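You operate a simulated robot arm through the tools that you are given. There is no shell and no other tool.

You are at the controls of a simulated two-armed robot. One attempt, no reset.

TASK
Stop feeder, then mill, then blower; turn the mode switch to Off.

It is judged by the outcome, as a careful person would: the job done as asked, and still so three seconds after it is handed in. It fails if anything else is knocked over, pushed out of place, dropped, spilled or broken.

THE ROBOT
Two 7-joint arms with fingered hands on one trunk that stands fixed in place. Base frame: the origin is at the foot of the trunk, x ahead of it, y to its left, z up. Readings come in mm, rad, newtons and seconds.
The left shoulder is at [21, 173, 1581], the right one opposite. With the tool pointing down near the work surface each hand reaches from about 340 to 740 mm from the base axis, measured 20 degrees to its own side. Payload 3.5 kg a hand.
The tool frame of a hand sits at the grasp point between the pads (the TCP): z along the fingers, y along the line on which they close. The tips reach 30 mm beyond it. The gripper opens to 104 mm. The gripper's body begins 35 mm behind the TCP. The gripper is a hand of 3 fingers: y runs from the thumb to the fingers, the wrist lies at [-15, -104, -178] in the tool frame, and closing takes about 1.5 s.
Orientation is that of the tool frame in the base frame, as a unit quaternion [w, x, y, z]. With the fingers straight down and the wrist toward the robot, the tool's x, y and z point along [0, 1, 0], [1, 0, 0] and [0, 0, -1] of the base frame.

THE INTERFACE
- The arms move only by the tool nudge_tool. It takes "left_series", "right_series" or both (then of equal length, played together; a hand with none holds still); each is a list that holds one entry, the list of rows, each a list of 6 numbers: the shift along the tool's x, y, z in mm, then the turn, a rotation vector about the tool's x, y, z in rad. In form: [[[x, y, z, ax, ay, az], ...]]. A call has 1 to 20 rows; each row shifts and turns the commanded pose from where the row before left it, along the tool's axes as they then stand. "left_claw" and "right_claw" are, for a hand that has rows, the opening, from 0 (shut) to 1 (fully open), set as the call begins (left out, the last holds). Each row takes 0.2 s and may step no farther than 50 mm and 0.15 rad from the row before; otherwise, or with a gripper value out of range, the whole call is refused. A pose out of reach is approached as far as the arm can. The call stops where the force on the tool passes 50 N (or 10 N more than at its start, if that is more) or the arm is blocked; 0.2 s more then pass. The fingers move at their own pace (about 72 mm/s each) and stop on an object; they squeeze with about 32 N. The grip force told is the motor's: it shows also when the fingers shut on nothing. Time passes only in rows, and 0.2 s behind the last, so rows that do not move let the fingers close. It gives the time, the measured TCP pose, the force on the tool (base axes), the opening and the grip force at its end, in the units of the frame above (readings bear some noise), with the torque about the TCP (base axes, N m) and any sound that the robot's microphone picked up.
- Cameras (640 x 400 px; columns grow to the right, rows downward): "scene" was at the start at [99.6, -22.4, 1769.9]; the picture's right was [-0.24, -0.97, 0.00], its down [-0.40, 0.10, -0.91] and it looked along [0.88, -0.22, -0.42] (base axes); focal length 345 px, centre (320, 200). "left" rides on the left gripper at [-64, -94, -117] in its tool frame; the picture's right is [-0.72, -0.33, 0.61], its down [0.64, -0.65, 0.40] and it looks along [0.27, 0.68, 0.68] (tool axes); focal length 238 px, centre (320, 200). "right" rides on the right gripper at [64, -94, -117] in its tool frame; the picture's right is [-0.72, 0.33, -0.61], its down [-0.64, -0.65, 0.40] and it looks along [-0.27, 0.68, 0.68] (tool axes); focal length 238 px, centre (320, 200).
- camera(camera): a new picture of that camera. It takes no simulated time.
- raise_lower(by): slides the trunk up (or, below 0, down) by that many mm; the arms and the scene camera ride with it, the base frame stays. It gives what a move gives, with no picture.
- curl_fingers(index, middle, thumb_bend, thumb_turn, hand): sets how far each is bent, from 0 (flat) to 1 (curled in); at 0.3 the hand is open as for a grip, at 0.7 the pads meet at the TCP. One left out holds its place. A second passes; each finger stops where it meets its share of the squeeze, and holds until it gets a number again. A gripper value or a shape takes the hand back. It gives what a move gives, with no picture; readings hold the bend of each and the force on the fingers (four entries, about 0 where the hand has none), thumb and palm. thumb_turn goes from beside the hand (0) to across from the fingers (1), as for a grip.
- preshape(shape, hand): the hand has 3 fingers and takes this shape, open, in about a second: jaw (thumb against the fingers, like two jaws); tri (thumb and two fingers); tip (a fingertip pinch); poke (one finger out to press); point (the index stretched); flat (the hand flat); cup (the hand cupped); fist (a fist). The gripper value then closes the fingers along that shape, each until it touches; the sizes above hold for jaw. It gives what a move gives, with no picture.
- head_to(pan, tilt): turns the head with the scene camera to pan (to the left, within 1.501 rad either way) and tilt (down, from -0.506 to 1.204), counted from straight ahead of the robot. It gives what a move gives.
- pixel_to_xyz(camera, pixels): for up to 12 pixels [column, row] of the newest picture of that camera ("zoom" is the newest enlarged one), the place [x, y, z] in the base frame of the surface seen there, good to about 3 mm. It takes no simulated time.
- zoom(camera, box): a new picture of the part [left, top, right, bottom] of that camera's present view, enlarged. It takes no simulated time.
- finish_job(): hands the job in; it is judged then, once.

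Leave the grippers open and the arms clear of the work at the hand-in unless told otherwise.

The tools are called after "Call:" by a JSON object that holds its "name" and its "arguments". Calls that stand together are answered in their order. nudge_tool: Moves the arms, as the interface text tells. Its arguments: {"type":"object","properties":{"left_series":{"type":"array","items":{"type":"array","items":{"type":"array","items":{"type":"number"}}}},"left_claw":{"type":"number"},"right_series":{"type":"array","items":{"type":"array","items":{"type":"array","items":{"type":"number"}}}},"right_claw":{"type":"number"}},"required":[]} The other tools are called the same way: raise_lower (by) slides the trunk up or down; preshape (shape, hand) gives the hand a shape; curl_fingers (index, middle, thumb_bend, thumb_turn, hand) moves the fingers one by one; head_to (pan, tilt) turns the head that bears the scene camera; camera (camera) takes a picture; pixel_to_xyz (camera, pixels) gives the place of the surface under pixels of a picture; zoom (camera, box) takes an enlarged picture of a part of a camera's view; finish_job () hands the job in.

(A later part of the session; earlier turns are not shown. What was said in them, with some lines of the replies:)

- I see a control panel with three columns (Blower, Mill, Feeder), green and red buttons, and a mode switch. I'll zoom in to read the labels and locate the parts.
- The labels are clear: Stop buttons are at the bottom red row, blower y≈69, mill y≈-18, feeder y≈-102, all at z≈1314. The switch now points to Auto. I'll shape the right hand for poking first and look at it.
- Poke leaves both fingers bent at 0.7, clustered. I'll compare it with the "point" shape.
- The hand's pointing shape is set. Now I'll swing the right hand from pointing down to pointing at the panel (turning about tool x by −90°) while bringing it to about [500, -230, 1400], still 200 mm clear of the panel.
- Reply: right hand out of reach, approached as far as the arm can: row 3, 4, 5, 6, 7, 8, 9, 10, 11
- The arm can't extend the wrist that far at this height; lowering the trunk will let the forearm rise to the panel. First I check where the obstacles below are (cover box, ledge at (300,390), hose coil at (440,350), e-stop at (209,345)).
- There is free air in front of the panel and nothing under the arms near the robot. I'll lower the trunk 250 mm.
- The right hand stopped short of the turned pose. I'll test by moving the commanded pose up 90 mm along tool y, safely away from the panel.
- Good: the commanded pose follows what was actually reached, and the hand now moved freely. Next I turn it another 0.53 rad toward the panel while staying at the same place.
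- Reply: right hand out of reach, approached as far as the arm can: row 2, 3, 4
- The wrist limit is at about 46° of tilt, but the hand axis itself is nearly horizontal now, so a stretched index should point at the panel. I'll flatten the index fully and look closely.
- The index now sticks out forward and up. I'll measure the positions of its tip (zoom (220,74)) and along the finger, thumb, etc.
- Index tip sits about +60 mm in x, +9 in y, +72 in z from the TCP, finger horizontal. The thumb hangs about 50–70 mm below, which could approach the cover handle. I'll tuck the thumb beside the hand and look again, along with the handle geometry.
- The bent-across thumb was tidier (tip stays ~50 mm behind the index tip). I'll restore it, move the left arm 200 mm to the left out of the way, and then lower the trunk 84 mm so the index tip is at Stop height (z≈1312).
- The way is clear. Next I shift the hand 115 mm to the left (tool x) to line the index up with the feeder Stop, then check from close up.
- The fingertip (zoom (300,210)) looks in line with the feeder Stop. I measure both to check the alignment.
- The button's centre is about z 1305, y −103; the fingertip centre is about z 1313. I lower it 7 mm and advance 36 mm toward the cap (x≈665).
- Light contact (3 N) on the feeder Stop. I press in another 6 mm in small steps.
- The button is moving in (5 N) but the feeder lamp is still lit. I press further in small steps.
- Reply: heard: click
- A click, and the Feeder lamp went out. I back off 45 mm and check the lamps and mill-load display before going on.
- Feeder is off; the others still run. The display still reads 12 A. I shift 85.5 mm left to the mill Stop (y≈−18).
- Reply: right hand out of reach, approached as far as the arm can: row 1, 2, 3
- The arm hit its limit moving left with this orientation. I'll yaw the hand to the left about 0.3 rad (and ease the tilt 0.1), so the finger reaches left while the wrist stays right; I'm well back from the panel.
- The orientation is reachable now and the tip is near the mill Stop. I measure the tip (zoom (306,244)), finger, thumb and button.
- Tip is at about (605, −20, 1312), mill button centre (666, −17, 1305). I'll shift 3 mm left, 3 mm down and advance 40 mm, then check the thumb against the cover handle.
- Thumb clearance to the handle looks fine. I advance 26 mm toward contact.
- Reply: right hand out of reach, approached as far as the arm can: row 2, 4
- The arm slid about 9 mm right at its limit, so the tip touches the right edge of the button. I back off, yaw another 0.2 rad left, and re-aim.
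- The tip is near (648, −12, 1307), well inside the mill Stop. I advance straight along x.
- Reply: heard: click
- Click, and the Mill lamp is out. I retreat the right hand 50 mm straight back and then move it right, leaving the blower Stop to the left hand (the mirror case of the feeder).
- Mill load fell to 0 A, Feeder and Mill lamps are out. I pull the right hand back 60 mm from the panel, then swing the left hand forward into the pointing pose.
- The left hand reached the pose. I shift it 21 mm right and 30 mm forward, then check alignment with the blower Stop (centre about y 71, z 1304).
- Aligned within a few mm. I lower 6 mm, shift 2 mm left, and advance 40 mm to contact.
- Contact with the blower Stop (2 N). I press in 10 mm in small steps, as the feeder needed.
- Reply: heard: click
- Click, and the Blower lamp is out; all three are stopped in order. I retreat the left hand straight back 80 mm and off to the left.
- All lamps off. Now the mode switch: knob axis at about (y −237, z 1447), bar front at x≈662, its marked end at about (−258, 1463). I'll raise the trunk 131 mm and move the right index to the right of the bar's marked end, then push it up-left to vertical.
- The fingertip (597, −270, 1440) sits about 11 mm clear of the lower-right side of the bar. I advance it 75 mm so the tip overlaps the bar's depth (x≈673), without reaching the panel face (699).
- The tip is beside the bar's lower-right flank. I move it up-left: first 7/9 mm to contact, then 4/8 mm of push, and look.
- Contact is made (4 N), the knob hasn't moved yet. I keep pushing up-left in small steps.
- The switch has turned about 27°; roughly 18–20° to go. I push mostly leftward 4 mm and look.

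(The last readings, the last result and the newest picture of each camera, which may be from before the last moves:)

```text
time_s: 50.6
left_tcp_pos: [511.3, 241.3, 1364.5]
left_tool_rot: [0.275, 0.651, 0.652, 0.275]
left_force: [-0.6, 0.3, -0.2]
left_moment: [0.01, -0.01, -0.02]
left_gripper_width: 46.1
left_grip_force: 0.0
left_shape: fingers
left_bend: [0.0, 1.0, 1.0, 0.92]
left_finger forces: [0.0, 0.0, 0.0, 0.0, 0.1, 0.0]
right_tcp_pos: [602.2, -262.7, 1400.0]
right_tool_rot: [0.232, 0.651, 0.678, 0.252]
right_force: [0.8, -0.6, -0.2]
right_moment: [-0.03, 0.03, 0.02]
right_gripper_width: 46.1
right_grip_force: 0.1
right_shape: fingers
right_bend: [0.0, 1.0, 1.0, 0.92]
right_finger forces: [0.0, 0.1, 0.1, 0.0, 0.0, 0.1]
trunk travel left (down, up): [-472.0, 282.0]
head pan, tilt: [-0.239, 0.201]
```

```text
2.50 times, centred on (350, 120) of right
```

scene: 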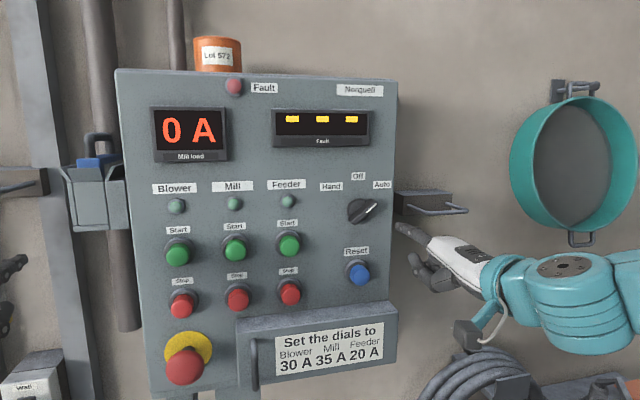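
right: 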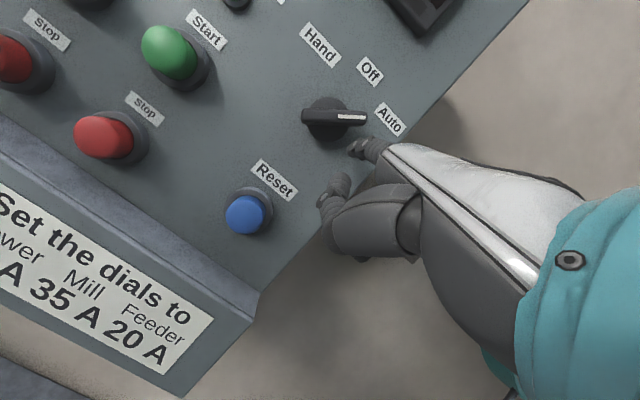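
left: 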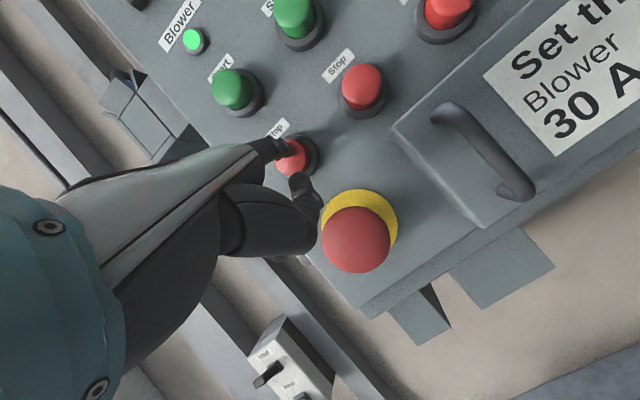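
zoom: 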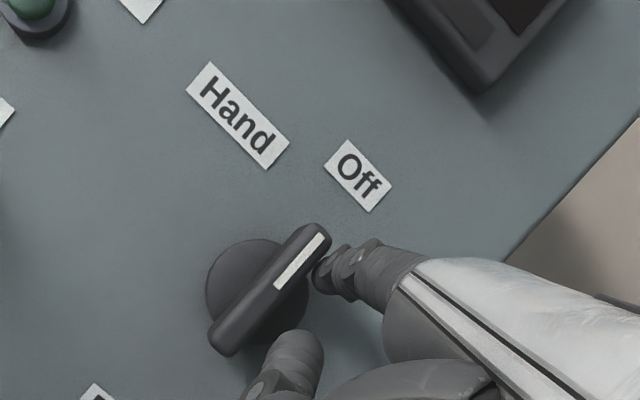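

The switch now points straight up to Off and the contact force is zero, so it settled. I move the finger right a little, then straight back.

Call:
{"name": "nudge_tool", "arguments": {"right_series": [[[-5, 0, 0, 0, 0, 0], [-5, 0, 0, 0, 0, 0], [0.7, -11.5, -9.6, 0, 0, 0], [0.7, -11.5, -9.6, 0, 0, 0], [0.7, -11.5, -9.6, 0, 0, 0], [0.7, -11.5, -9.6, 0, 0, 0], [1.4, -23, -19.2, 0, 0, 0], [-30, 0, 0, 0, 0, 0], [-30, 0, 0, 0, 0, 0], [0, 0, 0, 0, 0, 0]]]}}

Call:
{"name": "preshape", "arguments": {"hand": "right", "shape": "jaw"}}

Call:
{"name": "preshape", "arguments": {"hand": "left", "shape": "jaw"}}

Call:
{"name": "camera", "arguments": {"camera": "scene"}}

Call:
{"name": "zoom", "arguments": {"camera": "scene", "box": [120, 160, 400, 335]}}

```text
time_s: 52.9
left_tcp_pos: [510.8, 242.2, 1365.0]
left_tool_rot: [0.276, 0.651, 0.652, 0.275]
left_force: [0.3, -0.2, -0.6]
left_moment: [-0.02, 0.01, -0.01]
left_gripper_width: 46.2
left_grip_force: 0.0
left_shape: fingers
left_bend: [0.0, 1.0, 1.0, 0.92]
left_finger forces: [0.0, 0.0, 0.1, 0.0, 0.0, 0.0]
right_tcp_pos: [515.7, -332.2, 1397.7]
right_tool_rot: [0.231, 0.651, 0.678, 0.253]
right_force: [-0.6, 0.3, -0.5]
right_moment: [-0.04, -0.02, 0.0]
right_gripper_width: 46.3
right_grip_force: 0.0
right_shape: fingers
right_bend: [0.0, 1.0, 1.0, 0.92]
right_finger forces: [0.0, 0.0, 0.0, 0.0, 0.1, 0.0]
trunk travel left (down, up): [-472.0, 282.0]
head pan, tilt: [-0.239, 0.201]
```

```text
time_s: 53.8
left_tcp_pos: [510.8, 241.2, 1365.5]
left_tool_rot: [0.274, 0.651, 0.652, 0.275]
left_force: [-0.3, 0.6, 0.5]
left_moment: [-0.02, -0.03, -0.03]
left_gripper_width: 45.9
left_grip_force: 0.1
left_shape: fingers
left_bend: [0.0, 1.0, 1.0, 0.92]
left_finger forces: [0.0, 0.0, 0.0, 0.1, 0.0, 0.1]
right_tcp_pos: [515.9, -331.7, 1397.6]
right_tool_rot: [0.231, 0.65, 0.678, 0.254]
right_force: [0.1, -0.9, 0.0]
right_moment: [0.0, 0.0, 0.01]
right_gripper_width: 103.3
right_grip_force: 0.1
right_shape: jaw
right_bend: [0.3, 0.3, 0.3, 0.97]
right_finger forces: [0.1, 0.1, 0.0, 0.0, 0.0, 0.1]
trunk travel left (down, up): [-472.0, 282.0]
head pan, tilt: [-0.239, 0.201]
```

```text
time_s: 54.6
left_tcp_pos: [510.7, 242.5, 1364.2]
left_tool_rot: [0.275, 0.652, 0.651, 0.273]
left_force: [-0.7, 0.2, -0.1]
left_moment: [-0.03, -0.01, -0.03]
left_gripper_width: 103.5
left_grip_force: 0.1
left_shape: jaw
left_bend: [0.3, 0.3, 0.3, 0.97]
left_finger forces: [0.0, 0.0, 0.0, 0.0, 0.1, 0.1]
right_tcp_pos: [516.2, -331.0, 1397.4]
right_tool_rot: [0.231, 0.65, 0.678, 0.254]
right_force: [0.0, -0.2, -0.6]
right_moment: [-0.03, -0.01, 0.0]
right_gripper_width: 103.4
right_grip_force: 0.0
right_shape: jaw
right_bend: [0.3, 0.3, 0.3, 0.97]
right_finger forces: [0.0, 0.1, 0.0, 0.0, 0.0, 0.1]
trunk travel left (down, up): [-472.0, 282.0]
head pan, tilt: [-0.239, 0.201]
```

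```text
taken
```

scene: 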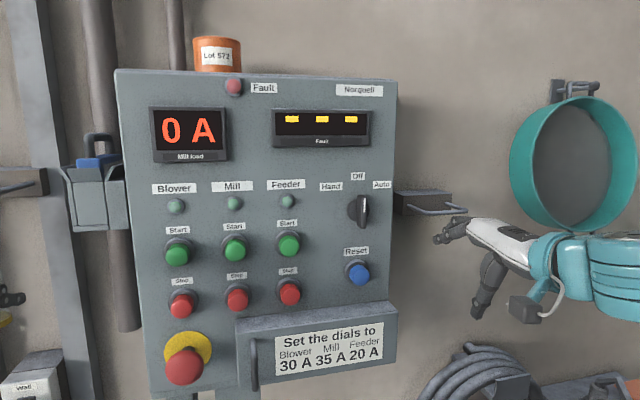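

```text
2.29 times, centred on (260, 248) of scene
```

zoom: 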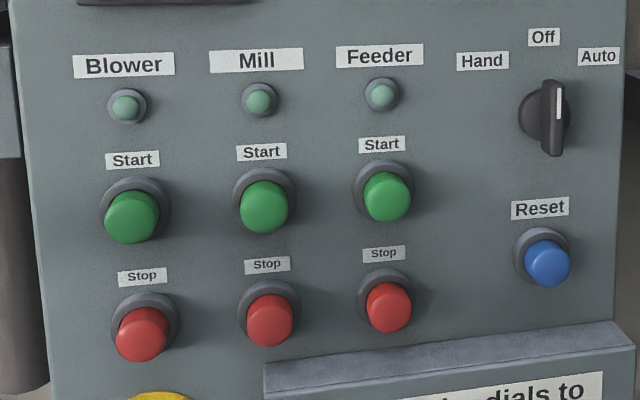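

All three lamps are out. The switch stands at Off, the mill load is 0 A, the fault lamp hasn't changed, and nothing has been displaced. Both hands are open and clear of the panel, so I'm handing in the job.

Call:
{"name": "finish_job", "arguments": {}}

```text
The job is handed in.
```

The feeder, mill and blower were stopped in that order, and the mode switch is turned to Off. Each Stop button clicked and its lamp went out. The mill load display reads 0 A.

I pressed the feeder and mill Stops and turned the switch with the right hand, and pressed the blower Stop with the left. I saw nothing else on or around the panel disturbed. Both hands were open and clear of the panel at hand-in.
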